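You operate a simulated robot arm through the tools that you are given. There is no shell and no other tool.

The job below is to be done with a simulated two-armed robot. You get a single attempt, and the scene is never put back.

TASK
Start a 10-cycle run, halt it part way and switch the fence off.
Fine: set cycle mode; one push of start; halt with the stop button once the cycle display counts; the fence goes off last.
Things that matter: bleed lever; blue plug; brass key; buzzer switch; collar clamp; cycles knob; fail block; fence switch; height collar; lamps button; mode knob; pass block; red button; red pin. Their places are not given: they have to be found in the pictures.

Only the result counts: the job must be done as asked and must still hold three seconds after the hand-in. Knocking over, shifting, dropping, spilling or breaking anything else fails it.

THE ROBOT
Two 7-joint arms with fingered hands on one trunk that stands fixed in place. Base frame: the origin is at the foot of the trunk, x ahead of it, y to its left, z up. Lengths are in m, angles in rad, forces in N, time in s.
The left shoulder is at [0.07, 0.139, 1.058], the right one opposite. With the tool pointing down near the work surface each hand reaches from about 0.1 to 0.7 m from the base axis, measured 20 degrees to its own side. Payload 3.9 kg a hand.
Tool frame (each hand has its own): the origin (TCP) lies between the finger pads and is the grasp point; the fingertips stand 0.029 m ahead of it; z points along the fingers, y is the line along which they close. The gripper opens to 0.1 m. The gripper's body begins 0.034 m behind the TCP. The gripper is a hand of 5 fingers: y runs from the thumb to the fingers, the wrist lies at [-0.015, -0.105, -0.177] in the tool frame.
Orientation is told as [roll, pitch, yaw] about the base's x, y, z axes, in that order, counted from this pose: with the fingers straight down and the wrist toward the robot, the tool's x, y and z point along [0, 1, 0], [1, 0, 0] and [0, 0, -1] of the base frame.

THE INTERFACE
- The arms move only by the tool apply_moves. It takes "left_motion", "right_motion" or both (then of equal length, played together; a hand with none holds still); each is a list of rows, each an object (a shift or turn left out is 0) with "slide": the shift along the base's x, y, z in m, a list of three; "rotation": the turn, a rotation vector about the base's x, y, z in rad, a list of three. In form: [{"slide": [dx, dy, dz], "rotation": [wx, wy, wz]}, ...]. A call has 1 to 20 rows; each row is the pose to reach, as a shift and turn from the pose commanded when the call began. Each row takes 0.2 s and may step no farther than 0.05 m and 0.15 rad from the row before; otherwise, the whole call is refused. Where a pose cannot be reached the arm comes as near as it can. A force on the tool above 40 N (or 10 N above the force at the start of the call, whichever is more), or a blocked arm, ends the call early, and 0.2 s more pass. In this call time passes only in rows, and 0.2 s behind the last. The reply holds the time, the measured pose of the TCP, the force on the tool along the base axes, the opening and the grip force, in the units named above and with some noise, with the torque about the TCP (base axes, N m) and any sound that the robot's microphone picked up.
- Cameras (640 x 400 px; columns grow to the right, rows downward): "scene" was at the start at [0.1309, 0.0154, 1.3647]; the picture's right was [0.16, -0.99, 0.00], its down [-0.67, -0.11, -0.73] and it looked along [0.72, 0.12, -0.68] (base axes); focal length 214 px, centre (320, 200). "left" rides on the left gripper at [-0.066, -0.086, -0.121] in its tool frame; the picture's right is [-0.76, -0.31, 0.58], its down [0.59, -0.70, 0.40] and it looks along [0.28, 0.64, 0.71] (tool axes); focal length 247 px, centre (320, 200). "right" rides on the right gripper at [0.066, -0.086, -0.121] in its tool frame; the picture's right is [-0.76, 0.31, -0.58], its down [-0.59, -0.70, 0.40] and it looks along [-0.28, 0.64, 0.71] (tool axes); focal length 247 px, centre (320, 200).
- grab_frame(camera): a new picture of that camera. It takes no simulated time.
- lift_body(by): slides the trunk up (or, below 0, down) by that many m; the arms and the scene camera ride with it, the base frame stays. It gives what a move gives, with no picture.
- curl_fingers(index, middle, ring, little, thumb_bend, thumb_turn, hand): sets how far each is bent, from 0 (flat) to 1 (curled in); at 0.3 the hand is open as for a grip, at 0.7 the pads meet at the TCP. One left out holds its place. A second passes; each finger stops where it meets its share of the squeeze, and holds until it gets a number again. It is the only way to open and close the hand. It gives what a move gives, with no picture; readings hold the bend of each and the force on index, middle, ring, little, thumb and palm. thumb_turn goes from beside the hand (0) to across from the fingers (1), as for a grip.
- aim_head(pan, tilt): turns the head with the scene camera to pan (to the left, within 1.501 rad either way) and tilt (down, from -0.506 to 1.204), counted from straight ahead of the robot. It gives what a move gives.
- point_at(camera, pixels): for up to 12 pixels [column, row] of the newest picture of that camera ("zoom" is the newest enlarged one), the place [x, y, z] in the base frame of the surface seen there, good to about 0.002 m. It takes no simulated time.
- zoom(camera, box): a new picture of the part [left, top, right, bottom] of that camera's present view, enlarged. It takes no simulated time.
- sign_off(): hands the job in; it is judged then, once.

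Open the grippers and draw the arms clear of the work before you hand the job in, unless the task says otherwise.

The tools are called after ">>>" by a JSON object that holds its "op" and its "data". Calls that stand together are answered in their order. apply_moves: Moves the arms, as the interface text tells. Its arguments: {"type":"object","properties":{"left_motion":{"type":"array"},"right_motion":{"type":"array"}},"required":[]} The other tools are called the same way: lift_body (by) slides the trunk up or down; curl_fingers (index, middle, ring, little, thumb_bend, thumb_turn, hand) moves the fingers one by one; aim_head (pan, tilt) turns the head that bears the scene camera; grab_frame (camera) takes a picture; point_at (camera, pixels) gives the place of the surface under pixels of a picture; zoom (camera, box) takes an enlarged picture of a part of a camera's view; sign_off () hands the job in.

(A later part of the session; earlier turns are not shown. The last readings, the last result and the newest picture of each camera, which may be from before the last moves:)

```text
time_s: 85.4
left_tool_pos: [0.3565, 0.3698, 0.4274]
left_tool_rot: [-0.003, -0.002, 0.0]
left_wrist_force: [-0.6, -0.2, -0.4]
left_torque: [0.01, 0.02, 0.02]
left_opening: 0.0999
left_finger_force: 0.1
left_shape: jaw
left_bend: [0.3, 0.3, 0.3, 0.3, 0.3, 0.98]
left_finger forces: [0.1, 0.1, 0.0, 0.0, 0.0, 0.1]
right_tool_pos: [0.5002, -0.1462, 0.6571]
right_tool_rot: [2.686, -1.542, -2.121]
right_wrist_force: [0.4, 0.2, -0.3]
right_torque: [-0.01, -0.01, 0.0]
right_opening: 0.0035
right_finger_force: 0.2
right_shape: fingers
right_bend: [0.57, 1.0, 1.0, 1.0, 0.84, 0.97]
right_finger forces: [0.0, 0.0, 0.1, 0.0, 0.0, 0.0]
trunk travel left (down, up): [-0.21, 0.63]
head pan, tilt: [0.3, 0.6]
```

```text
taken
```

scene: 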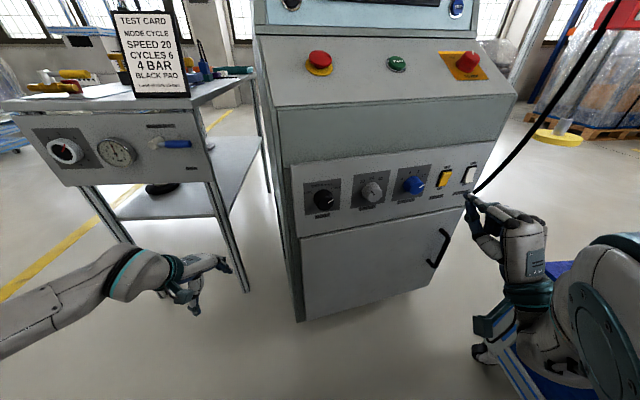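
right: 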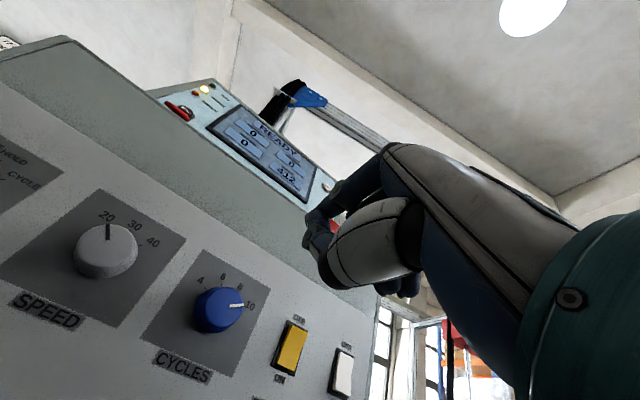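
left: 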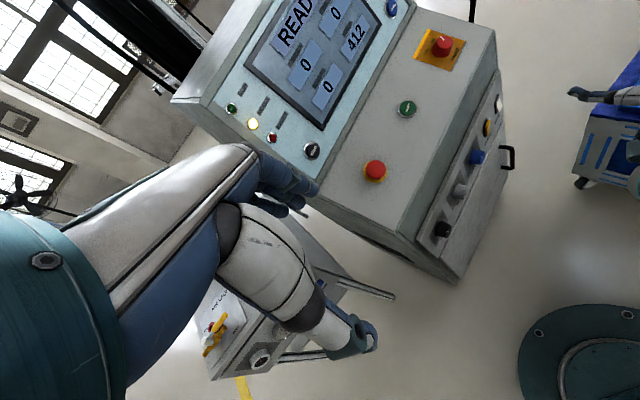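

The right hand now has index extended and the other fingers curled. I zoom on it to measure the index tip relative to the TCP (0.500,-0.146,0.657).

>>> {"op": "zoom", "data": {"camera": "scene", "box": [440, 170, 580, 300]}}

>>> {"op": "point_at", "data": {"camera": "zoom", "pixels": [[150, 80], [160, 85], [200, 100], [240, 110], [170, 130], [190, 150], [300, 120], [260, 150], [340, 200], [145, 75], [155, 100], [175, 110]]}}

```text
3.08 times, centred on (510, 235) of scene
```

zoom: 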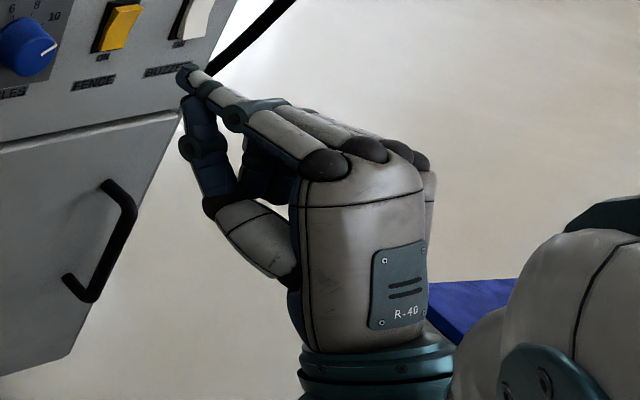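

```text
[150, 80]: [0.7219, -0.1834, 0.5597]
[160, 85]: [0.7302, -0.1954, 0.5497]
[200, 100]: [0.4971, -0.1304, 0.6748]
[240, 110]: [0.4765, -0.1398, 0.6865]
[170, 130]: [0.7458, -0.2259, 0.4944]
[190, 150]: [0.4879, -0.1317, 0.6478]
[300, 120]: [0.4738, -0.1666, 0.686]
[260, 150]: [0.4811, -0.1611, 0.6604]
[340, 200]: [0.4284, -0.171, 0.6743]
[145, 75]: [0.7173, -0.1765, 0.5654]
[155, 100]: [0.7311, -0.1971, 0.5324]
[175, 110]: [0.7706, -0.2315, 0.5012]
```

The index tip is at about (187,75) in the zoom. I measure it and the middle knuckle there.

>>> {"op": "point_at", "data": {"camera": "zoom", "pixels": [[187, 72], [185, 78], [192, 70], [195, 80], [205, 88], [190, 100], [200, 125], [235, 115], [215, 205], [270, 160], [325, 165], [360, 150]]}}

```text
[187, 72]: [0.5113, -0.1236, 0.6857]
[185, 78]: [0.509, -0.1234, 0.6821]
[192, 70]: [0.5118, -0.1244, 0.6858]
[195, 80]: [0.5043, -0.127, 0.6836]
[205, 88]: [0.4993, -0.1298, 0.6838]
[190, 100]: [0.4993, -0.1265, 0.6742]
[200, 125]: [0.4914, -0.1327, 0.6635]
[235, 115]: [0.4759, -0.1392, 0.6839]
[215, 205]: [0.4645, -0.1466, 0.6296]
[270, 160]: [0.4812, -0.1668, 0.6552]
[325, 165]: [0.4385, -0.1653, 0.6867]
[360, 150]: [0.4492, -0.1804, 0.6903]
```

The index tip lies at about (0.013, 0.020, 0.026) in the tool frame, leading the tucked thumb by ~1 cm: a good pushing finger. I raise the trunk by 0.38 m for the upper buttons.

>>> {"op": "lift_body", "data": {"by": 0.38}}

>>> {"op": "aim_head", "data": {"pan": 0.15, "tilt": 0.6}}

>>> {"op": "grab_frame", "data": {"camera": "scene"}}

```text
time_s: 89.0
left_tool_pos: [0.3573, 0.3694, 0.8055]
left_tool_rot: [-0.002, 0.0, 0.001]
left_wrist_force: [-0.1, -0.3, 0.3]
left_torque: [-0.01, 0.01, 0.02]
left_opening: 0.1
left_finger_force: 0.0
left_shape: jaw
left_bend: [0.3, 0.3, 0.3, 0.3, 0.3, 0.98]
left_finger forces: [0.0, 0.1, 0.0, 0.0, 0.0, 0.0]
right_tool_pos: [0.5013, -0.1471, 1.0327]
right_tool_rot: [2.345, -1.542, -1.783]
right_wrist_force: [0.8, 0.3, 0.5]
right_torque: [0.0, -0.01, 0.0]
right_opening: 0.0037
right_finger_force: 0.1
right_shape: fingers
right_bend: [0.57, 1.0, 1.0, 1.0, 0.84, 0.97]
right_finger forces: [0.1, 0.1, 0.1, 0.1, 0.0, 0.0]
trunk travel left (down, up): [-0.59, 0.25]
head pan, tilt: [0.3, 0.6]
```

```text
time_s: 89.7
left_tool_pos: [0.3558, 0.3687, 0.806]
left_tool_rot: [-0.003, -0.001, 0.001]
left_wrist_force: [0.8, -0.5, -0.4]
left_torque: [0.0, 0.01, 0.01]
left_opening: 0.0999
left_finger_force: 0.0
left_shape: jaw
left_bend: [0.3, 0.3, 0.3, 0.3, 0.3, 0.98]
left_finger forces: [0.0, 0.0, 0.0, 0.0, 0.1, 0.0]
right_tool_pos: [0.5006, -0.1478, 1.0324]
right_tool_rot: [2.35, -1.545, -1.785]
right_wrist_force: [0.0, 0.7, 0.6]
right_torque: [0.02, -0.01, 0.0]
right_opening: 0.0032
right_finger_force: 0.1
right_shape: fingers
right_bend: [0.57, 1.0, 1.0, 1.0, 0.84, 0.97]
right_finger forces: [0.0, 0.1, 0.1, 0.1, 0.1, 0.0]
trunk travel left (down, up): [-0.59, 0.25]
head pan, tilt: [0.15, 0.6]
```

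```text
taken
```

scene: 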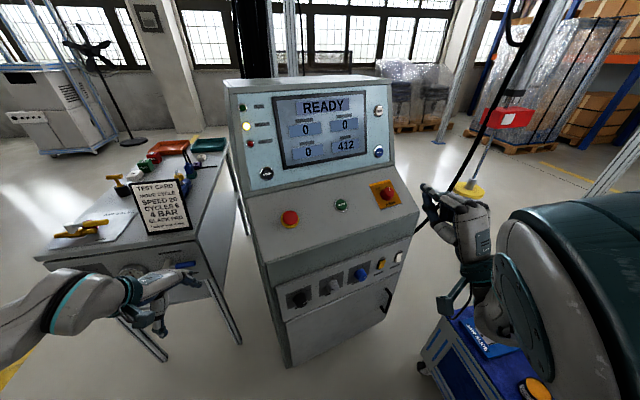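

With the shoulder at ~0.95 m the right hand is at (0.501,-0.148,1.032). I pitch the hand down ~56° and move the index tip to a point 5 cm off the START button along the panel normal.

>>> {"op": "apply_moves", "data": {"right_motion": [{"slide": [0.0209, 0.0196, -0.01], "rotation": [-0.0755, 0.116, 0]}, {"slide": [0.0419, 0.0392, -0.025], "rotation": [-0.151, 0.232, 0]}, {"slide": [0.0628, 0.0588, -0.04], "rotation": [-0.2265, 0.348, 0]}, {"slide": [0.0837, 0.0783, -0.057], "rotation": [-0.302, 0.464, 0]}, {"slide": [0.1046, 0.0979, -0.074], "rotation": [-0.3775, 0.58, 0]}, {"slide": [0.1256, 0.1175, -0.091], "rotation": [-0.453, 0.696, 0]}, {"slide": [0.1465, 0.1371, -0.108], "rotation": [-0.5285, 0.812, 0]}]}}

>>> {"op": "grab_frame", "data": {"camera": "scene"}}

>>> {"op": "grab_frame", "data": {"camera": "right"}}

```text
time_s: 91.3
left_tool_pos: [0.3562, 0.3685, 0.8057]
left_tool_rot: [-0.004, 0.0, 0.001]
left_wrist_force: [1.3, 0.8, 0.6]
left_torque: [-0.02, 0.02, 0.02]
left_opening: 0.1
left_finger_force: 0.0
left_shape: jaw
left_bend: [0.3, 0.3, 0.3, 0.3, 0.3, 0.98]
left_finger forces: [0.0, 0.0, 0.0, 0.0, 0.1, 0.0]
right_tool_pos: [0.6464, 0.0006, 0.9229]
right_tool_rot: [-0.004, -0.6, 0.587]
right_wrist_force: [-0.5, -0.2, 0.4]
right_torque: [0.0, 0.04, -0.01]
right_opening: 0.0033
right_finger_force: 0.0
right_shape: fingers
right_bend: [0.57, 1.0, 1.0, 1.0, 0.84, 0.97]
right_finger forces: [0.0, 0.1, 0.0, 0.0, 0.1, 0.1]
trunk travel left (down, up): [-0.59, 0.25]
head pan, tilt: [0.15, 0.6]
```

```text
taken
```

scene: 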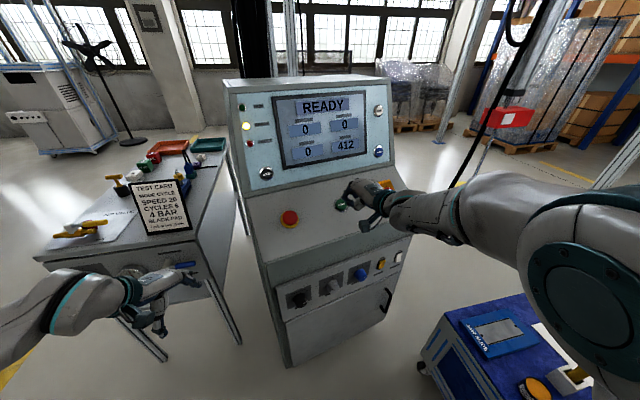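

```text
taken
```

right: 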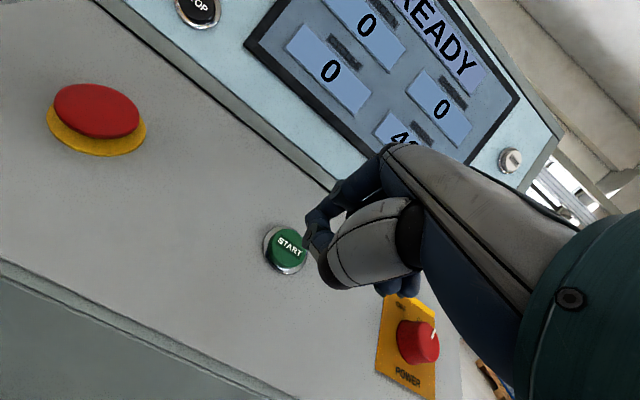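

The tip is near START but about 1 cm to the left of its centre (u≈0.339 vs 0.349). I zoom to measure the tip and button directly before correcting.

>>> {"op": "zoom", "data": {"camera": "scene", "box": [310, 165, 410, 235]}}

>>> {"op": "zoom", "data": {"camera": "right", "box": [230, 180, 390, 300]}}

```text
5.71 times, centred on (360, 200) of scene
```

zoom: 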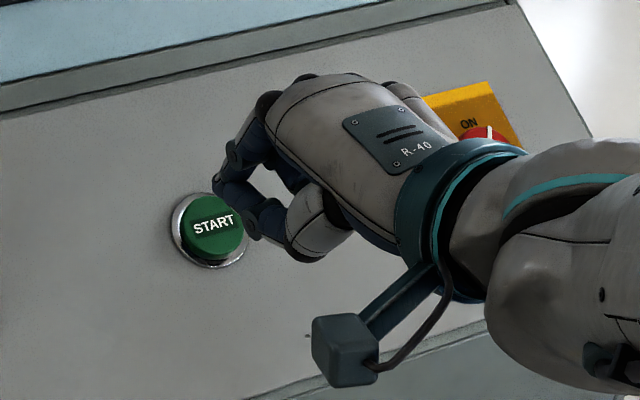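

```text
3.33 times, centred on (310, 240) of right
```

zoom: 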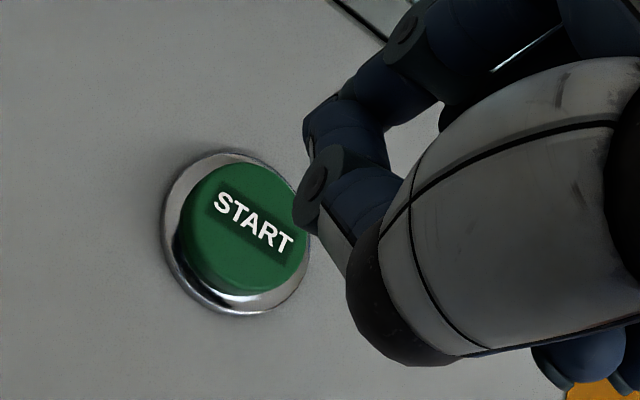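

I measure the fingertip and button top from the scene zoom.

>>> {"op": "zoom", "data": {"camera": "scene", "box": [310, 165, 410, 235]}}

>>> {"op": "point_at", "data": {"camera": "zoom", "pixels": [[213, 228], [213, 240], [195, 228], [232, 232], [218, 190], [220, 195], [222, 180], [232, 155], [255, 225], [250, 210], [150, 230], [210, 285]]}}

```text
5.71 times, centred on (360, 200) of scene
```

zoom: 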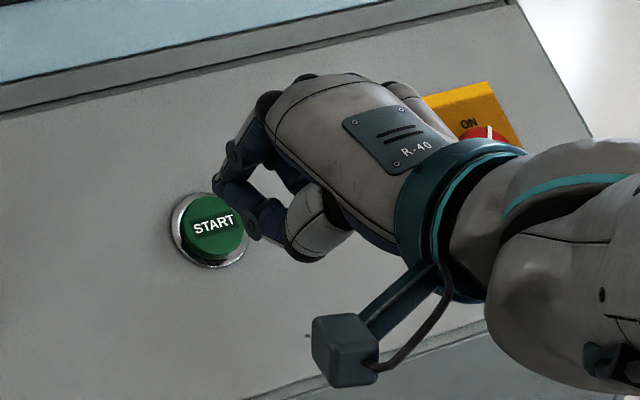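

```text
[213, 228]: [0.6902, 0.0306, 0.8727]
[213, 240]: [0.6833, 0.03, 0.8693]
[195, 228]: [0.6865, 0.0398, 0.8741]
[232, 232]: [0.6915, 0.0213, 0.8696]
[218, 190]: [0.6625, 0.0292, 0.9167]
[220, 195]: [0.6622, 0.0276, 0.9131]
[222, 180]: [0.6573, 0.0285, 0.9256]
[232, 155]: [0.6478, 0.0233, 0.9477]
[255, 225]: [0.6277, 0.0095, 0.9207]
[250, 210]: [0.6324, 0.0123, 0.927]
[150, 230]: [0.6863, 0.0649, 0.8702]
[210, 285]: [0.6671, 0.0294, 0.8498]
```

The tip is ~44 mm off the cap and 12 mm left of its centre. I correct sideways and approach to within ~8 mm of the cap.

>>> {"op": "apply_moves", "data": {"right_motion": [{"slide": [0.0068, -0.0105, 0]}, {"slide": [0.012, -0.0071, -0.0103]}, {"slide": [0.0172, -0.0037, -0.0206]}, {"slide": [0.0223, -0.0004, -0.0309]}]}}

>>> {"op": "zoom", "data": {"camera": "scene", "box": [310, 165, 410, 235]}}

>>> {"op": "point_at", "data": {"camera": "zoom", "pixels": [[213, 228], [205, 225], [200, 240], [220, 205], [225, 210], [228, 195], [240, 180], [260, 235]]}}

>>> {"op": "grab_frame", "data": {"camera": "right"}}

```text
time_s: 92.3
left_tool_pos: [0.3568, 0.3706, 0.8063]
left_tool_rot: [-0.002, 0.0, 0.003]
left_wrist_force: [1.0, -0.1, -0.5]
left_torque: [-0.01, 0.0, 0.0]
left_opening: 0.0998
left_finger_force: 0.0
left_shape: jaw
left_bend: [0.3, 0.3, 0.3, 0.3, 0.3, 0.98]
left_finger forces: [0.0, 0.0, 0.0, 0.1, 0.0, 0.1]
right_tool_pos: [0.6681, -0.0002, 0.8914]
right_tool_rot: [-0.006, -0.601, 0.589]
right_wrist_force: [0.2, 1.1, -0.6]
right_torque: [-0.01, 0.0, 0.0]
right_opening: 0.0035
right_finger_force: 0.1
right_shape: fingers
right_bend: [0.57, 1.0, 1.0, 1.0, 0.84, 0.97]
right_finger forces: [0.0, 0.1, 0.0, 0.0, 0.0, 0.0]
trunk travel left (down, up): [-0.59, 0.25]
head pan, tilt: [0.15, 0.6]
```

```text
5.71 times, centred on (360, 200) of scene
```

zoom: 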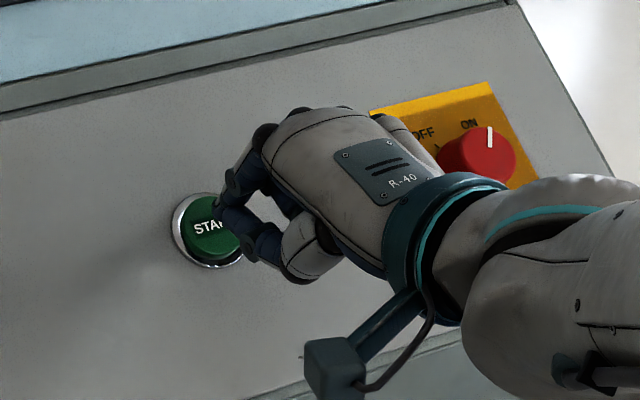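

```text
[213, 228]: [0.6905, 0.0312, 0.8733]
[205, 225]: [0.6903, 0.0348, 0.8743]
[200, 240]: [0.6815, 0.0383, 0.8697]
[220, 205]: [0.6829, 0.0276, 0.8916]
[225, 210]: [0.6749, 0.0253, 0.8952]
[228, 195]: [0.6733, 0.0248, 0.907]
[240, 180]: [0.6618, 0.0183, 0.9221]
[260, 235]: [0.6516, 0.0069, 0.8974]
```

```text
taken
```

right: 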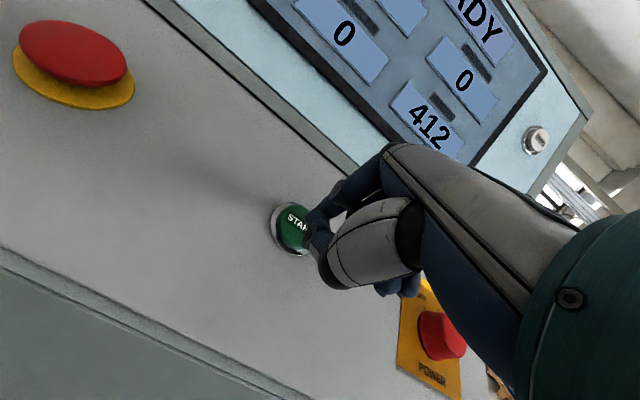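

The tip is centred over START (u≈0.349) about 8 mm above the cap. Before starting the run I rehearse the path to STOP, so nothing is left to chance afterwards: lift off and move to 4 cm in front of the STOP button.

>>> {"op": "apply_moves", "data": {"right_motion": [{"slide": [-0.0108, -0.007, 0.0215]}, {"slide": [-0.0216, -0.0141, 0.043]}, {"slide": [-0.0283, 0.0218, 0.0528], "rotation": [0.0247, -0.038, 0]}, {"slide": [-0.035, 0.0577, 0.0625], "rotation": [0.0495, -0.076, 0]}, {"slide": [-0.0418, 0.0936, 0.0723], "rotation": [0.0742, -0.114, 0]}, {"slide": [-0.0485, 0.1294, 0.0821], "rotation": [0.0989, -0.1519, 0]}, {"slide": [-0.0552, 0.1653, 0.0918], "rotation": [0.1237, -0.1899, 0]}, {"slide": [-0.0619, 0.2012, 0.1016], "rotation": [0.1484, -0.2279, 0]}]}}

>>> {"op": "grab_frame", "data": {"camera": "scene"}}

>>> {"op": "grab_frame", "data": {"camera": "right"}}

```text
time_s: 94.3
left_tool_pos: [0.3574, 0.3689, 0.8059]
left_tool_rot: [-0.002, 0.002, 0.001]
left_wrist_force: [0.0, -0.2, -0.3]
left_torque: [0.03, -0.02, 0.0]
left_opening: 0.0998
left_finger_force: 0.1
left_shape: jaw
left_bend: [0.3, 0.3, 0.3, 0.3, 0.3, 0.98]
left_finger forces: [0.0, 0.1, 0.0, 0.0, 0.1, 0.1]
right_tool_pos: [0.619, 0.1767, 1.0165]
right_tool_rot: [0.068, -0.904, 0.496]
right_wrist_force: [0.2, 0.5, 0.4]
right_torque: [-0.01, 0.0, -0.01]
right_opening: 0.0033
right_finger_force: 0.1
right_shape: fingers
right_bend: [0.57, 1.0, 1.0, 1.0, 0.84, 0.97]
right_finger forces: [0.0, 0.0, 0.0, 0.1, 0.1, 0.0]
trunk travel left (down, up): [-0.59, 0.25]
head pan, tilt: [0.15, 0.6]
stopped in row 8 (right hand): the arm was blocked; the commanded pose is now the measured one
```

```text
taken
```

scene: 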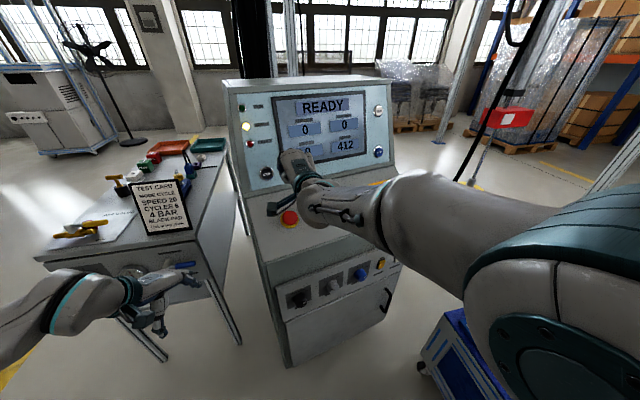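

```text
taken
```

right: 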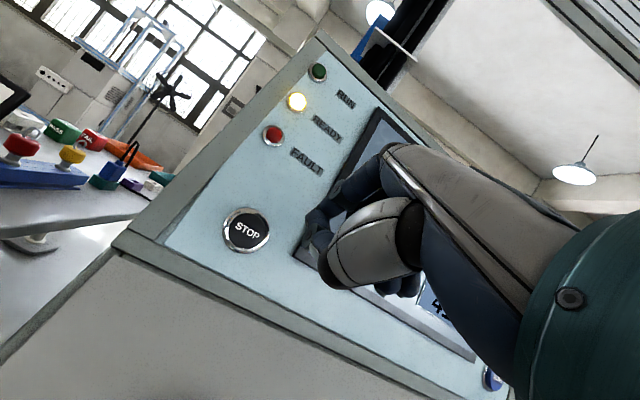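

The call stopped in row 8 as "blocked", with the display still READY. A dark part of the hand (camera box) is near the red button at (280,210), so I zoom in to check for contact before moving.

>>> {"op": "zoom", "data": {"camera": "scene", "box": [240, 130, 400, 240]}}

>>> {"op": "point_at", "data": {"camera": "zoom", "pixels": [[130, 310], [140, 300], [180, 330], [200, 340], [190, 345], [215, 105], [230, 90], [250, 130], [300, 240], [160, 265], [400, 330], [105, 175]]}}

>>> {"op": "grab_frame", "data": {"camera": "left"}}

```text
3.64 times, centred on (320, 185) of scene
```

zoom: 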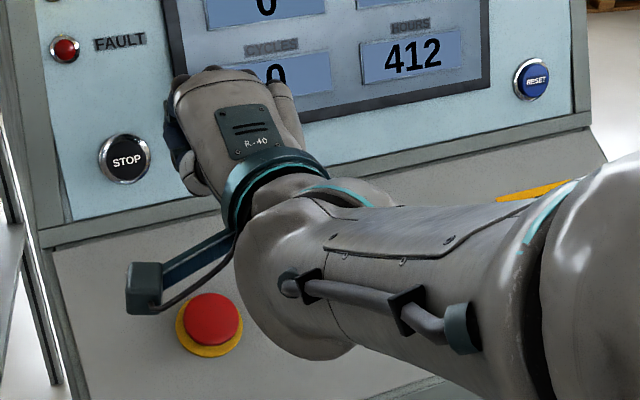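

```text
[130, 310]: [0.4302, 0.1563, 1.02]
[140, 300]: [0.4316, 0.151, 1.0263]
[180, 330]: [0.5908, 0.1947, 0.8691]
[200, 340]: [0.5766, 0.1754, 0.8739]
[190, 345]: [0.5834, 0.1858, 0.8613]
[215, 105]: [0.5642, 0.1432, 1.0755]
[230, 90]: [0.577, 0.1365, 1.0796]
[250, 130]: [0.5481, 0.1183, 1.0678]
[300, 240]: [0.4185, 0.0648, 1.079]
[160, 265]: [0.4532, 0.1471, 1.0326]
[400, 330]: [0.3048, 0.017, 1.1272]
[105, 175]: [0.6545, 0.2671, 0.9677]
```

```text
taken
```

left: 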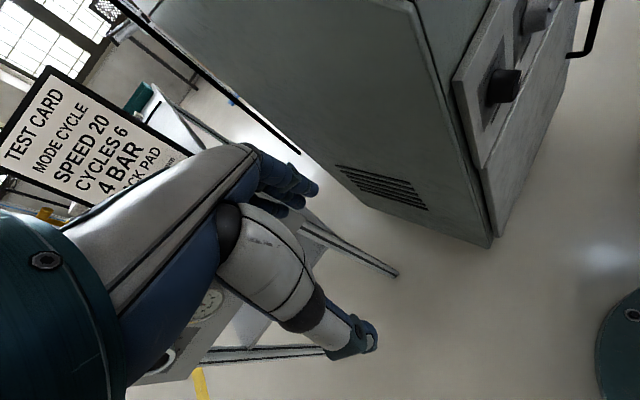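

Nothing is touching: the camera box is at z≈1.02, well above the red button (z≈0.875), and tool forces are nil. I try a small step toward the intended STOP hover pose to see how the arm responds.

>>> {"op": "apply_moves", "data": {"right_motion": [{"slide": [-0.004, 0.006, -0.006]}, {"slide": [-0.008, 0.012, -0.012]}]}}

>>> {"op": "grab_frame", "data": {"camera": "right"}}

```text
time_s: 94.9
left_tool_pos: [0.3566, 0.3688, 0.8069]
left_tool_rot: [-0.004, 0.002, 0.002]
left_wrist_force: [0.8, -0.5, 0.7]
left_torque: [0.01, 0.0, 0.03]
left_opening: 0.0998
left_finger_force: 0.0
left_shape: jaw
left_bend: [0.3, 0.3, 0.3, 0.3, 0.3, 0.98]
left_finger forces: [0.0, 0.0, 0.1, 0.0, 0.1, 0.0]
right_tool_pos: [0.6182, 0.179, 1.015]
right_tool_rot: [0.11, -0.917, 0.447]
right_wrist_force: [0.4, 0.1, -0.3]
right_torque: [0.02, 0.0, 0.02]
right_opening: 0.0036
right_finger_force: 0.1
right_shape: fingers
right_bend: [0.57, 1.0, 1.0, 1.0, 0.84, 0.97]
right_finger forces: [0.0, 0.0, 0.0, 0.0, 0.0, 0.1]
trunk travel left (down, up): [-0.59, 0.25]
head pan, tilt: [0.15, 0.6]
```

```text
taken
```

right: 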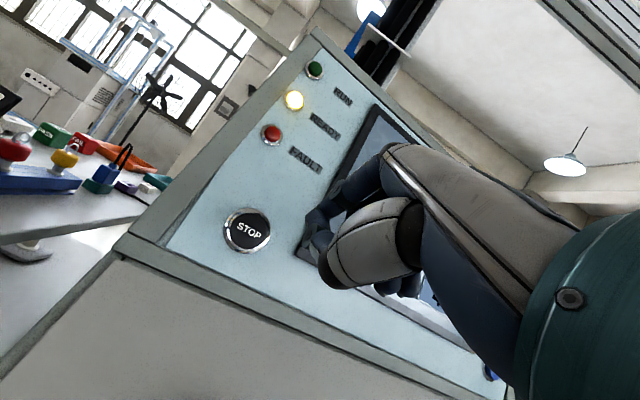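

The arm is physically held by something that is not the tool. I measure where its forearm and elbow are, since they loom close to the head camera.

>>> {"op": "grab_frame", "data": {"camera": "scene"}}

>>> {"op": "point_at", "data": {"camera": "scene", "pixels": [[330, 200], [390, 210], [450, 215], [500, 230], [560, 300], [600, 250], [520, 350], [620, 380], [570, 220], [630, 320]]}}

>>> {"op": "aim_head", "data": {"pan": -0.9, "tilt": 0.7}}

>>> {"op": "grab_frame", "data": {"camera": "scene"}}

```text
taken
```

scene: 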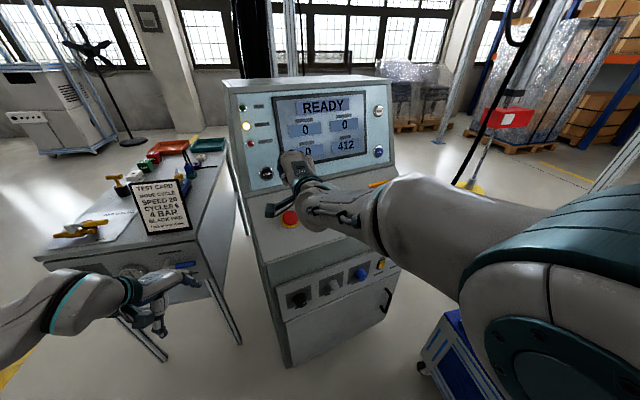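

```text
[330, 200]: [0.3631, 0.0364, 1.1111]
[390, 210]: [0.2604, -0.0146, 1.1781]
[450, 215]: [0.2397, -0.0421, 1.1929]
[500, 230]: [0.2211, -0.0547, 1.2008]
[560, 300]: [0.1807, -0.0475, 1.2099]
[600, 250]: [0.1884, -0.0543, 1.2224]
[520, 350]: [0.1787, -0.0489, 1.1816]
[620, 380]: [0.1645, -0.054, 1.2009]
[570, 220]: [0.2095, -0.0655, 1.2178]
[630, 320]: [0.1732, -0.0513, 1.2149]
```

```text
time_s: 96.2
left_tool_pos: [0.3559, 0.3689, 0.8067]
left_tool_rot: [-0.002, -0.001, 0.003]
left_wrist_force: [-0.3, -0.2, 0.0]
left_torque: [0.0, 0.05, -0.01]
left_opening: 0.0998
left_finger_force: 0.0
left_shape: jaw
left_bend: [0.3, 0.3, 0.3, 0.3, 0.3, 0.98]
left_finger forces: [0.0, 0.1, 0.0, 0.0, 0.0, 0.0]
right_tool_pos: [0.616, 0.1819, 1.0179]
right_tool_rot: [0.11, -0.921, 0.453]
right_wrist_force: [-0.1, -0.1, 0.6]
right_torque: [0.02, 0.01, -0.01]
right_opening: 0.0033
right_finger_force: 0.0
right_shape: fingers
right_bend: [0.57, 1.0, 1.0, 1.0, 0.84, 0.97]
right_finger forces: [0.0, 0.0, 0.1, 0.0, 0.1, 0.0]
trunk travel left (down, up): [-0.59, 0.25]
head pan, tilt: [-0.901, 0.7]
```

```text
taken
```

scene: 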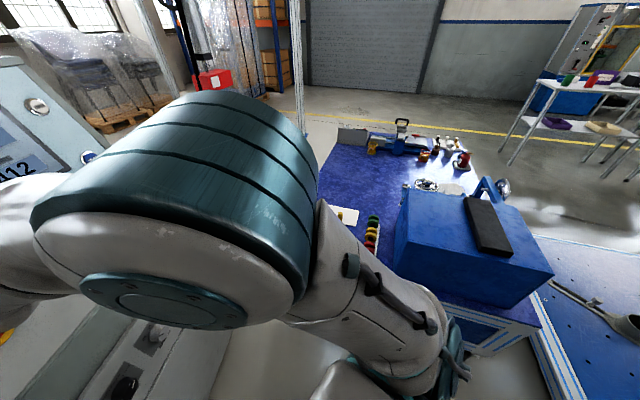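

The right elbow has swung up in front of the robot's head at about (0.19,-0.07,1.2), so the right arm is self-blocked when crossing that far left. I'll use the left hand for STOP instead; first I back the right hand out along its path to the START hover.

>>> {"op": "apply_moves", "data": {"right_motion": [{"slide": [0.0051, -0.0327, -0.008], "rotation": [-0.042, 0.036, 0.012]}, {"slide": [0.0102, -0.0654, -0.018], "rotation": [-0.084, 0.072, 0.024]}, {"slide": [0.0153, -0.0982, -0.03], "rotation": [-0.126, 0.108, 0.036]}, {"slide": [0.0203, -0.1309, -0.045], "rotation": [-0.168, 0.145, 0.048]}, {"slide": [0.0254, -0.1636, -0.062], "rotation": [-0.21, 0.181, 0.06]}, {"slide": [0.0305, -0.1963, -0.084], "rotation": [-0.25, 0.217, 0.072]}]}}

>>> {"op": "grab_frame", "data": {"camera": "scene"}}

>>> {"op": "grab_frame", "data": {"camera": "right"}}

```text
time_s: 97.6
left_tool_pos: [0.3581, 0.3685, 0.8064]
left_tool_rot: [-0.001, 0.0, 0.002]
left_wrist_force: [-0.1, -0.5, 0.3]
left_torque: [0.01, 0.01, 0.01]
left_opening: 0.0998
left_finger_force: 0.0
left_shape: jaw
left_bend: [0.3, 0.3, 0.3, 0.3, 0.3, 0.98]
left_finger forces: [0.1, 0.0, 0.0, 0.0, 0.1, 0.1]
right_tool_pos: [0.6412, -0.0101, 0.9189]
right_tool_rot: [-0.061, -0.581, 0.661]
right_wrist_force: [0.2, 0.1, 0.4]
right_torque: [-0.02, 0.01, 0.01]
right_opening: 0.0035
right_finger_force: 0.0
right_shape: fingers
right_bend: [0.57, 1.0, 1.0, 1.0, 0.84, 0.97]
right_finger forces: [0.0, 0.0, 0.1, 0.1, 0.0, 0.0]
trunk travel left (down, up): [-0.59, 0.25]
head pan, tilt: [-0.901, 0.7]
```

```text
taken
```

scene: 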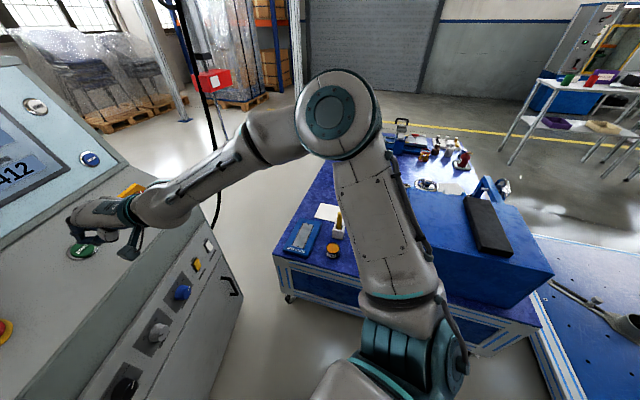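

```text
taken
```

right: 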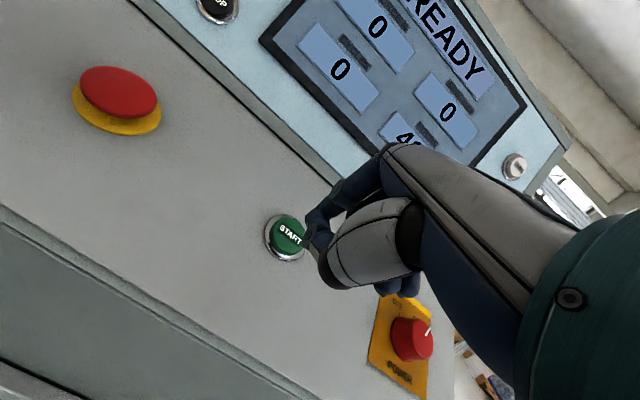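

The right arm is back with its elbow out, tip near START again. Now I shape the left hand the same way (index out, others curled) for STOP.

>>> {"op": "curl_fingers", "data": {"hand": "left", "index": 0.6, "middle": 1.0, "ring": 1.0, "little": 1.0, "thumb_bend": 0.9}}

>>> {"op": "apply_moves", "data": {"left_motion": [{"slide": [0.0033, -0.0056, 0.0306], "rotation": [0.0187, -0.1238, 0.0401]}, {"slide": [0.0066, -0.0111, 0.0611], "rotation": [0.0374, -0.2476, 0.0802]}, {"slide": [0.0099, -0.0167, 0.0917], "rotation": [0.0561, -0.3714, 0.1203]}, {"slide": [0.0131, -0.0223, 0.1223], "rotation": [0.0749, -0.4951, 0.1603]}, {"slide": [0.0164, -0.0279, 0.1529], "rotation": [0.0936, -0.6189, 0.2004]}, {"slide": [0.0197, -0.0334, 0.1834], "rotation": [0.1123, -0.7427, 0.2405]}, {"slide": [0.023, -0.039, 0.214], "rotation": [0.131, -0.8665, 0.2806]}]}}

>>> {"op": "aim_head", "data": {"pan": 0.3, "tilt": 0.55}}

>>> {"op": "grab_frame", "data": {"camera": "scene"}}

>>> {"op": "grab_frame", "data": {"camera": "left"}}

```text
time_s: 98.6
left_tool_pos: [0.3552, 0.3689, 0.806]
left_tool_rot: [-0.003, 0.001, 0.003]
left_wrist_force: [0.2, 0.7, 0.4]
left_torque: [-0.01, -0.02, 0.02]
left_opening: 0.0037
left_finger_force: 0.0
left_shape: fingers
left_bend: [0.57, 1.0, 1.0, 1.0, 0.84, 0.97]
left_finger forces: [0.0, 0.0, 0.0, 0.0, 0.1, 0.0]
right_tool_pos: [0.641, -0.0082, 0.9179]
right_tool_rot: [-0.06, -0.584, 0.662]
right_wrist_force: [-0.6, 0.0, -0.8]
right_torque: [0.04, 0.0, 0.03]
right_opening: 0.0036
right_finger_force: 0.1
right_shape: fingers
right_bend: [0.57, 1.0, 1.0, 1.0, 0.84, 0.97]
right_finger forces: [0.0, 0.0, 0.0, 0.0, 0.0, 0.0]
trunk travel left (down, up): [-0.59, 0.25]
head pan, tilt: [-0.901, 0.7]
```

```text
time_s: 100.2
left_tool_pos: [0.4309, 0.3672, 1.0755]
left_tool_rot: [-0.008, -0.875, 0.303]
left_wrist_force: [-0.1, 0.8, -0.5]
left_torque: [0.03, -0.04, -0.03]
left_opening: 0.0034
left_finger_force: 0.1
left_shape: fingers
left_bend: [0.57, 1.0, 1.0, 1.0, 0.84, 0.97]
left_finger forces: [0.0, 0.0, 0.1, 0.1, 0.0, 0.0]
left hand out of reach, approached as far as the arm can: row 1, 2, 3, 4, 5, 6, 7
right_tool_pos: [0.6419, -0.0085, 0.9179]
right_tool_rot: [-0.059, -0.582, 0.661]
right_wrist_force: [-0.4, 0.0, 0.3]
right_torque: [0.0, -0.02, 0.04]
right_opening: 0.0038
right_finger_force: 0.0
right_shape: fingers
right_bend: [0.57, 1.0, 1.0, 1.0, 0.84, 0.97]
right_finger forces: [0.1, 0.1, 0.0, 0.1, 0.0, 0.0]
trunk travel left (down, up): [-0.59, 0.25]
head pan, tilt: [-0.901, 0.7]
```

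```text
time_s: 101.6
left_tool_pos: [0.4308, 0.3697, 1.0754]
left_tool_rot: [-0.005, -0.873, 0.303]
left_wrist_force: [-0.8, 0.0, 0.6]
left_torque: [-0.01, -0.01, -0.02]
left_opening: 0.0036
left_finger_force: 0.0
left_shape: fingers
left_bend: [0.57, 1.0, 1.0, 1.0, 0.84, 0.97]
left_finger forces: [0.0, 0.0, 0.0, 0.1, 0.1, 0.1]
right_tool_pos: [0.641, -0.008, 0.9185]
right_tool_rot: [-0.06, -0.583, 0.662]
right_wrist_force: [-0.1, 0.7, 0.0]
right_torque: [0.03, 0.01, -0.01]
right_opening: 0.0035
right_finger_force: 0.0
right_shape: fingers
right_bend: [0.57, 1.0, 1.0, 1.0, 0.84, 0.97]
right_finger forces: [0.0, 0.0, 0.1, 0.0, 0.1, 0.0]
trunk travel left (down, up): [-0.59, 0.25]
head pan, tilt: [0.3, 0.55]
```

```text
taken
```

scene: 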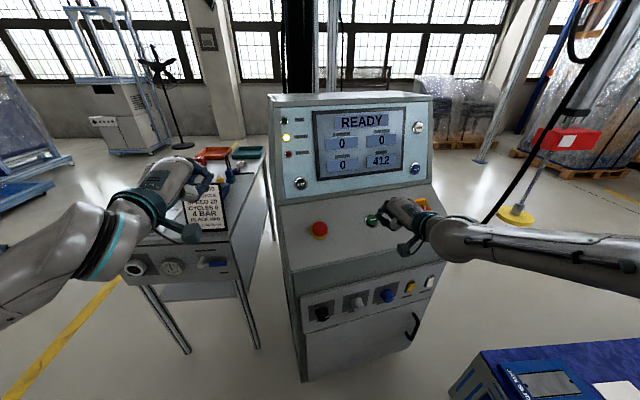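

```text
taken
```

left: 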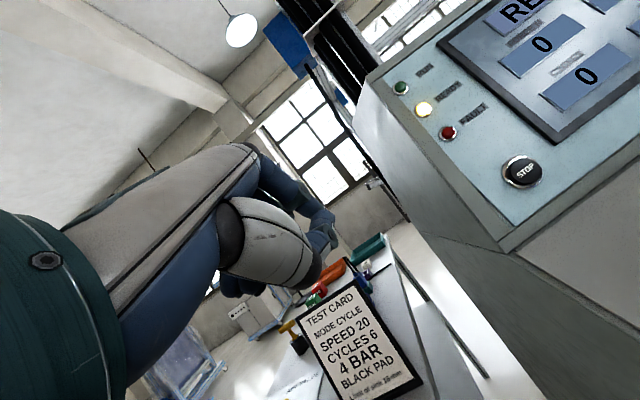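

The left hand is raised and pitched at (0.431,0.369,1.075). I bring its index tip to a hover about 4 cm in front of STOP.

>>> {"op": "apply_moves", "data": {"left_motion": [{"slide": [0.0269, -0.0224, -0.0139]}, {"slide": [0.0538, -0.0449, -0.0278]}, {"slide": [0.0808, -0.0673, -0.0418]}, {"slide": [0.1077, -0.0897, -0.0557]}, {"slide": [0.1346, -0.1122, -0.0696]}, {"slide": [0.1615, -0.1346, -0.0835]}]}}

>>> {"op": "grab_frame", "data": {"camera": "scene"}}

>>> {"op": "grab_frame", "data": {"camera": "left"}}

```text
time_s: 103.0
left_tool_pos: [0.5924, 0.2308, 0.9929]
left_tool_rot: [-0.006, -0.874, 0.302]
left_wrist_force: [-0.3, -0.1, 0.1]
left_torque: [0.02, -0.02, -0.01]
left_opening: 0.0039
left_finger_force: 0.0
left_shape: fingers
left_bend: [0.57, 1.0, 1.0, 1.0, 0.84, 0.97]
left_finger forces: [0.0, 0.1, 0.1, 0.1, 0.1, 0.0]
right_tool_pos: [0.6419, -0.0082, 0.9184]
right_tool_rot: [-0.058, -0.583, 0.659]
right_wrist_force: [-0.3, -0.4, -0.1]
right_torque: [0.03, -0.01, 0.0]
right_opening: 0.0034
right_finger_force: 0.1
right_shape: fingers
right_bend: [0.57, 1.0, 1.0, 1.0, 0.84, 0.97]
right_finger forces: [0.0, 0.0, 0.0, 0.0, 0.0, 0.0]
trunk travel left (down, up): [-0.59, 0.25]
head pan, tilt: [0.3, 0.55]
```

```text
taken
```

scene: 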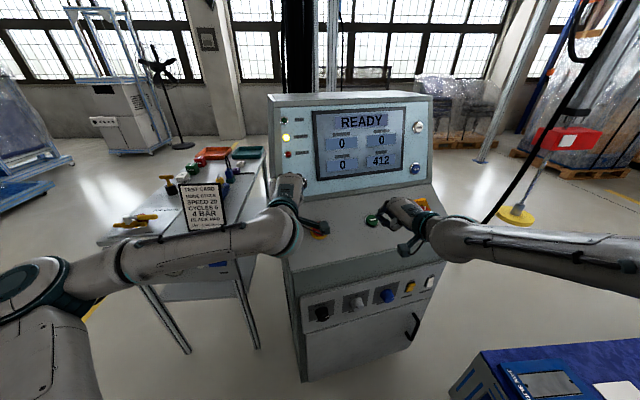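

```text
taken
```

left: 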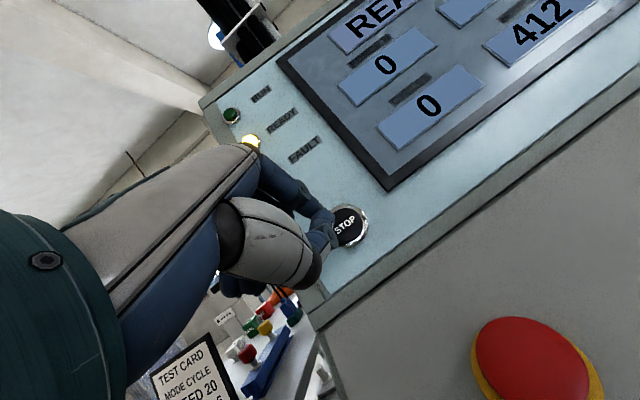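

The left index tip hovers right by STOP (left camera: tip (325,232), STOP (347,227)). I zoom in to measure both.

>>> {"op": "zoom", "data": {"camera": "scene", "box": [260, 155, 350, 245]}}

>>> {"op": "zoom", "data": {"camera": "left", "box": [280, 170, 400, 280]}}

>>> {"op": "point_at", "data": {"camera": "left", "pixels": [[347, 222], [350, 232], [357, 225], [325, 225], [325, 235], [330, 218], [318, 240], [365, 245], [335, 210], [520, 350], [380, 225], [330, 260]]}}

```text
4.44 times, centred on (305, 200) of scene
```

zoom: 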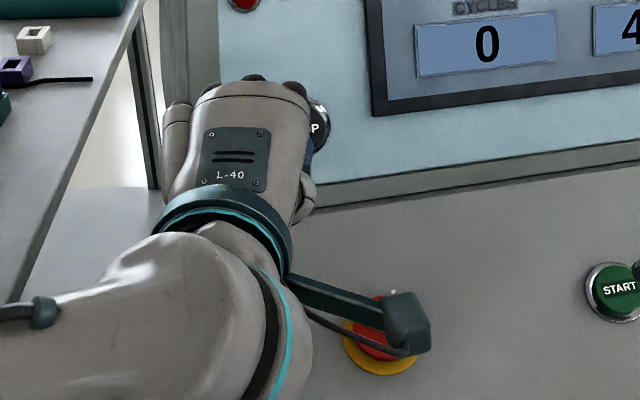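

```text
3.64 times, centred on (340, 225) of left
```

zoom: 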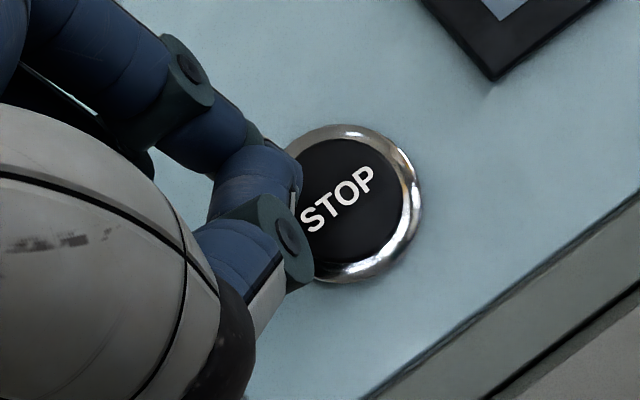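

```text
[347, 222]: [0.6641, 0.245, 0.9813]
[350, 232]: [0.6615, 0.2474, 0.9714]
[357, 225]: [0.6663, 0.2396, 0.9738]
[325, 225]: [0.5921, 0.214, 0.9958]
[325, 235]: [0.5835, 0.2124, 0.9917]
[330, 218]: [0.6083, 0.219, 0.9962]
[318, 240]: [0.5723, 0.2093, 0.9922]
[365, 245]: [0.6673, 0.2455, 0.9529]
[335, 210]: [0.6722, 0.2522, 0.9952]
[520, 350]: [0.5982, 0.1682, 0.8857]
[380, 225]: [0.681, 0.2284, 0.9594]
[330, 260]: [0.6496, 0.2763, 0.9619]
```

Left tip is predicted at a≈0.650, u≈0.151 versus STOP at a≈0.690, u≈0.153: well aligned. Now I re-measure the right index tip against START.

>>> {"op": "zoom", "data": {"camera": "scene", "box": [345, 185, 445, 255]}}

>>> {"op": "point_at", "data": {"camera": "zoom", "pixels": [[165, 200], [155, 205], [175, 190], [200, 150], [205, 165], [210, 140], [215, 170], [225, 180], [195, 160], [230, 120]]}}

>>> {"op": "zoom", "data": {"camera": "right", "box": [230, 170, 390, 290]}}

```text
5.71 times, centred on (395, 220) of scene
```

zoom: 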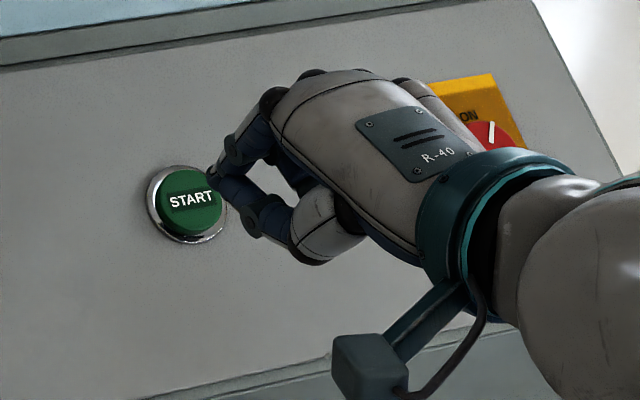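

```text
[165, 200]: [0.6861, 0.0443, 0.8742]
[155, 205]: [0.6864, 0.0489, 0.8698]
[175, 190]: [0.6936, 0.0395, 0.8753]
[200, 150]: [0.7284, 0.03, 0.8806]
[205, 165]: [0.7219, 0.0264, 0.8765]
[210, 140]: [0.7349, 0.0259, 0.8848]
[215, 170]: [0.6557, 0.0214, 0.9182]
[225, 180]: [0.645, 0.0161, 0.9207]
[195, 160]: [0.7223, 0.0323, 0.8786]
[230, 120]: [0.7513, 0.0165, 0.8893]
```

```text
3.33 times, centred on (310, 230) of right
```

zoom: 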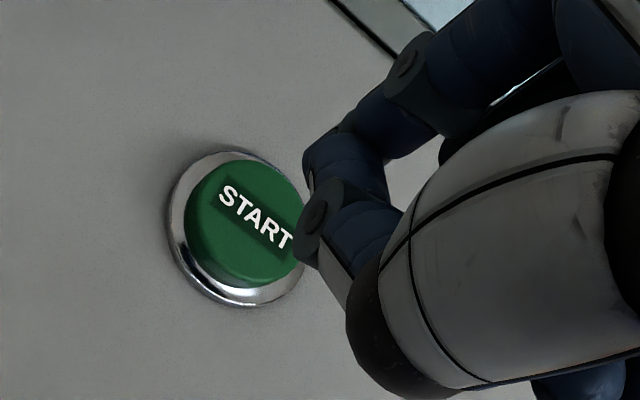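

The right tip is about 4 cm above START and a little off. I restore the earlier verified hover pose (TCP (0.668,0.000,0.891), 8 mm above the cap).

>>> {"op": "apply_moves", "data": {"right_motion": [{"slide": [0.0069, -0.003, 0], "rotation": [0.0253, 0.0067, -0.0185]}, {"slide": [0.0168, 0.0026, -0.0134], "rotation": [0.0506, 0.0134, -0.037]}, {"slide": [0.0266, 0.0083, -0.0268], "rotation": [0.0506, 0.0134, -0.037]}]}}

>>> {"op": "zoom", "data": {"camera": "scene", "box": [345, 185, 445, 255]}}

>>> {"op": "zoom", "data": {"camera": "right", "box": [230, 170, 390, 290]}}

```text
time_s: 103.8
left_tool_pos: [0.5922, 0.2328, 0.9928]
left_tool_rot: [-0.004, -0.873, 0.303]
left_wrist_force: [0.2, -0.1, -0.1]
left_torque: [0.02, -0.01, 0.0]
left_opening: 0.0037
left_finger_force: 0.1
left_shape: fingers
left_bend: [0.57, 1.0, 1.0, 1.0, 0.84, 0.97]
left_finger forces: [0.0, 0.1, 0.0, 0.0, 0.0, 0.0]
right_tool_pos: [0.6685, 0.0008, 0.8901]
right_tool_rot: [-0.001, -0.603, 0.59]
right_wrist_force: [0.2, 0.3, -0.5]
right_torque: [0.03, 0.01, -0.02]
right_opening: 0.0034
right_finger_force: 0.1
right_shape: fingers
right_bend: [0.57, 1.0, 1.0, 1.0, 0.84, 0.97]
right_finger forces: [0.0, 0.0, 0.0, 0.0, 0.0, 0.1]
trunk travel left (down, up): [-0.59, 0.25]
head pan, tilt: [0.3, 0.55]
```

```text
5.71 times, centred on (395, 220) of scene
```

zoom: 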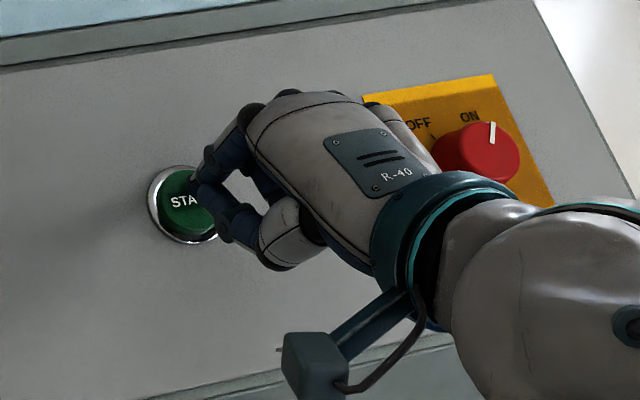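

```text
3.33 times, centred on (310, 230) of right
```

zoom: 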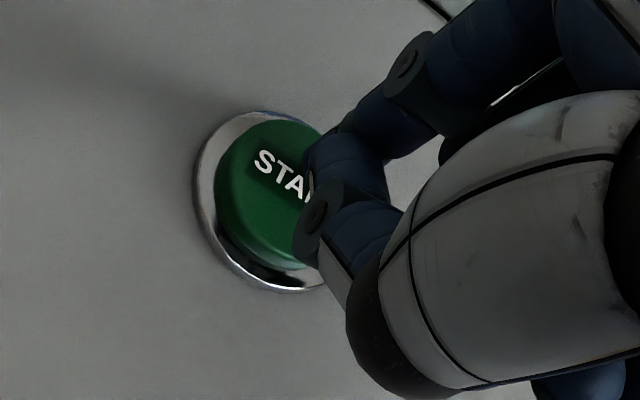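

The tip is centred over START. I push along the panel normal by 15 mm (about 7 mm into the cap) in one call, and read the display.

>>> {"op": "apply_moves", "data": {"right_motion": [{"slide": [0.0026, 0.0017, -0.0051]}, {"slide": [0.0047, 0.0031, -0.0094]}, {"slide": [0.0065, 0.0042, -0.0129]}]}}

>>> {"op": "zoom", "data": {"camera": "scene", "box": [265, 90, 435, 190]}}

>>> {"op": "zoom", "data": {"camera": "right", "box": [230, 170, 390, 290]}}

```text
time_s: 104.6
left_tool_pos: [0.5876, 0.2319, 0.9953]
left_tool_rot: [-0.005, -0.876, 0.303]
left_wrist_force: [-0.2, 0.3, 0.5]
left_torque: [-0.02, 0.03, -0.03]
left_opening: 0.0035
left_finger_force: 0.0
left_shape: fingers
left_bend: [0.57, 1.0, 1.0, 1.0, 0.84, 0.97]
left_finger forces: [0.1, 0.0, 0.0, 0.1, 0.1, 0.0]
right_tool_pos: [0.673, 0.0056, 0.8827]
right_tool_rot: [-0.001, -0.609, 0.59]
right_wrist_force: [-7.1, -6.5, 12.0]
right_torque: [0.33, -0.27, 0.06]
right_opening: 0.0037
right_finger_force: 7.6
right_shape: fingers
right_bend: [0.57, 1.0, 1.0, 1.0, 0.84, 0.97]
right_finger forces: [15.9, 0.1, 0.0, 0.1, 0.0, 0.1]
trunk travel left (down, up): [-0.59, 0.25]
head pan, tilt: [0.3, 0.55]
heard: click
```

```text
3.76 times, centred on (350, 140) of scene
```

zoom: 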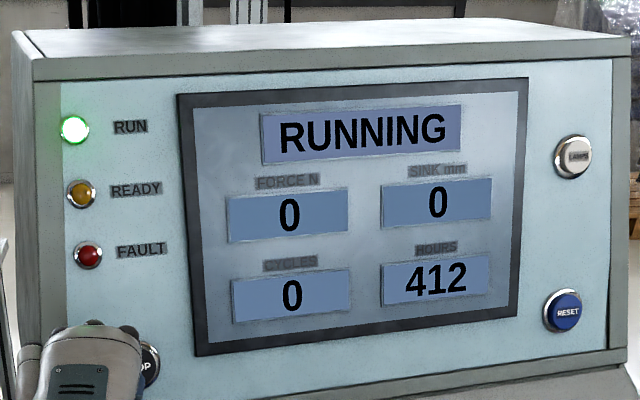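

```text
3.33 times, centred on (310, 230) of right
```

zoom: 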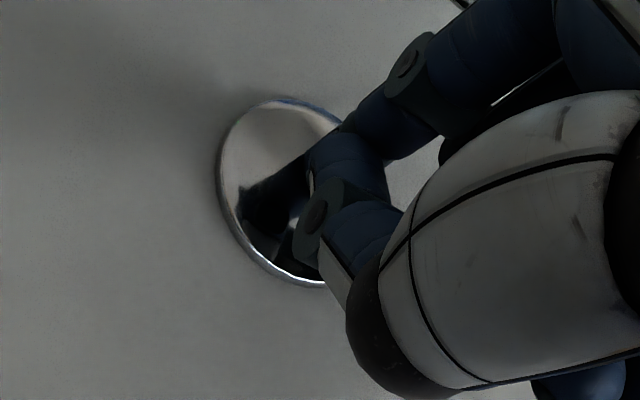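

A click was heard and the display reads RUNNING with 0 cycles; START has been pushed once. I retract the right finger straight off the button.

>>> {"op": "apply_moves", "data": {"right_motion": [{"slide": [-0.0108, -0.007, 0.0215]}, {"slide": [-0.0216, -0.0141, 0.043]}, {"slide": [-0.0324, -0.0211, 0.0645]}]}}

>>> {"op": "zoom", "data": {"camera": "scene", "box": [265, 90, 435, 190]}}

```text
time_s: 105.4
left_tool_pos: [0.5913, 0.2332, 0.9921]
left_tool_rot: [-0.005, -0.875, 0.303]
left_wrist_force: [0.2, 0.0, -0.3]
left_torque: [-0.01, 0.03, 0.0]
left_opening: 0.0034
left_finger_force: 0.1
left_shape: fingers
left_bend: [0.57, 1.0, 1.0, 1.0, 0.84, 0.97]
left_finger forces: [0.0, 0.0, 0.0, 0.1, 0.0, 0.1]
right_tool_pos: [0.6423, -0.0133, 0.9414]
right_tool_rot: [0.001, -0.601, 0.591]
right_wrist_force: [-0.2, 0.7, 0.1]
right_torque: [0.0, -0.03, -0.04]
right_opening: 0.0039
right_finger_force: 0.1
right_shape: fingers
right_bend: [0.56, 1.0, 1.0, 1.0, 0.84, 0.97]
right_finger forces: [0.0, 0.1, 0.1, 0.1, 0.1, 0.0]
trunk travel left (down, up): [-0.59, 0.25]
head pan, tilt: [0.3, 0.55]
```

```text
3.76 times, centred on (350, 140) of scene
```

zoom: 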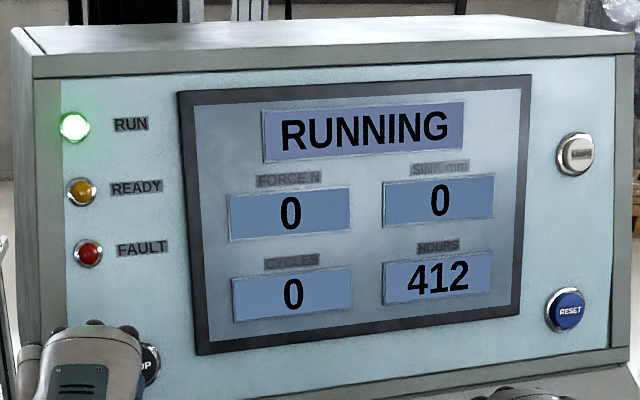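

RUNNING with cycles still 0. While time passes I bring the left finger closer to STOP, leaving about 2 cm.

>>> {"op": "apply_moves", "data": {"left_motion": [{"slide": [0.006, 0.0039, -0.0018]}, {"slide": [0.012, 0.0077, -0.0037]}, {"slide": [0.0162, 0.0106, -0.005]}]}}

>>> {"op": "zoom", "data": {"camera": "scene", "box": [265, 90, 435, 190]}}

>>> {"op": "zoom", "data": {"camera": "left", "box": [280, 170, 400, 280]}}

```text
time_s: 106.2
left_tool_pos: [0.608, 0.2435, 0.9867]
left_tool_rot: [-0.005, -0.874, 0.303]
left_wrist_force: [0.2, 0.5, 0.2]
left_torque: [-0.02, 0.0, 0.0]
left_opening: 0.0036
left_finger_force: 0.1
left_shape: fingers
left_bend: [0.57, 1.0, 1.0, 1.0, 0.84, 0.97]
left_finger forces: [0.0, 0.1, 0.1, 0.0, 0.1, 0.1]
right_tool_pos: [0.6434, -0.014, 0.9412]
right_tool_rot: [0.001, -0.603, 0.592]
right_wrist_force: [0.0, 0.4, 0.8]
right_torque: [0.02, 0.0, -0.02]
right_opening: 0.0045
right_finger_force: 0.0
right_shape: fingers
right_bend: [0.56, 1.0, 1.0, 1.0, 0.84, 0.97]
right_finger forces: [0.0, 0.0, 0.0, 0.0, 0.0, 0.1]
trunk travel left (down, up): [-0.59, 0.25]
head pan, tilt: [0.3, 0.55]
```

```text
3.76 times, centred on (350, 140) of scene
```

zoom: 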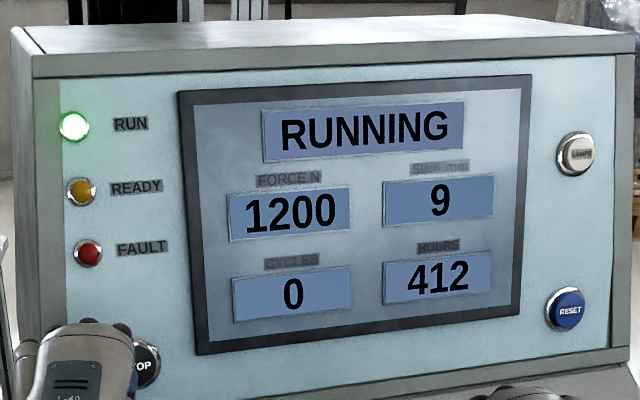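

```text
3.64 times, centred on (340, 225) of left
```

zoom: 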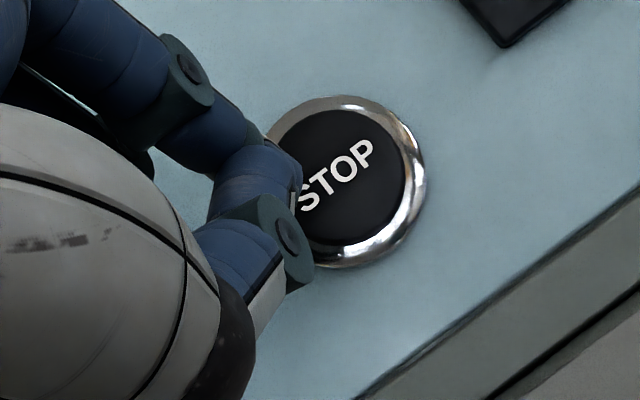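

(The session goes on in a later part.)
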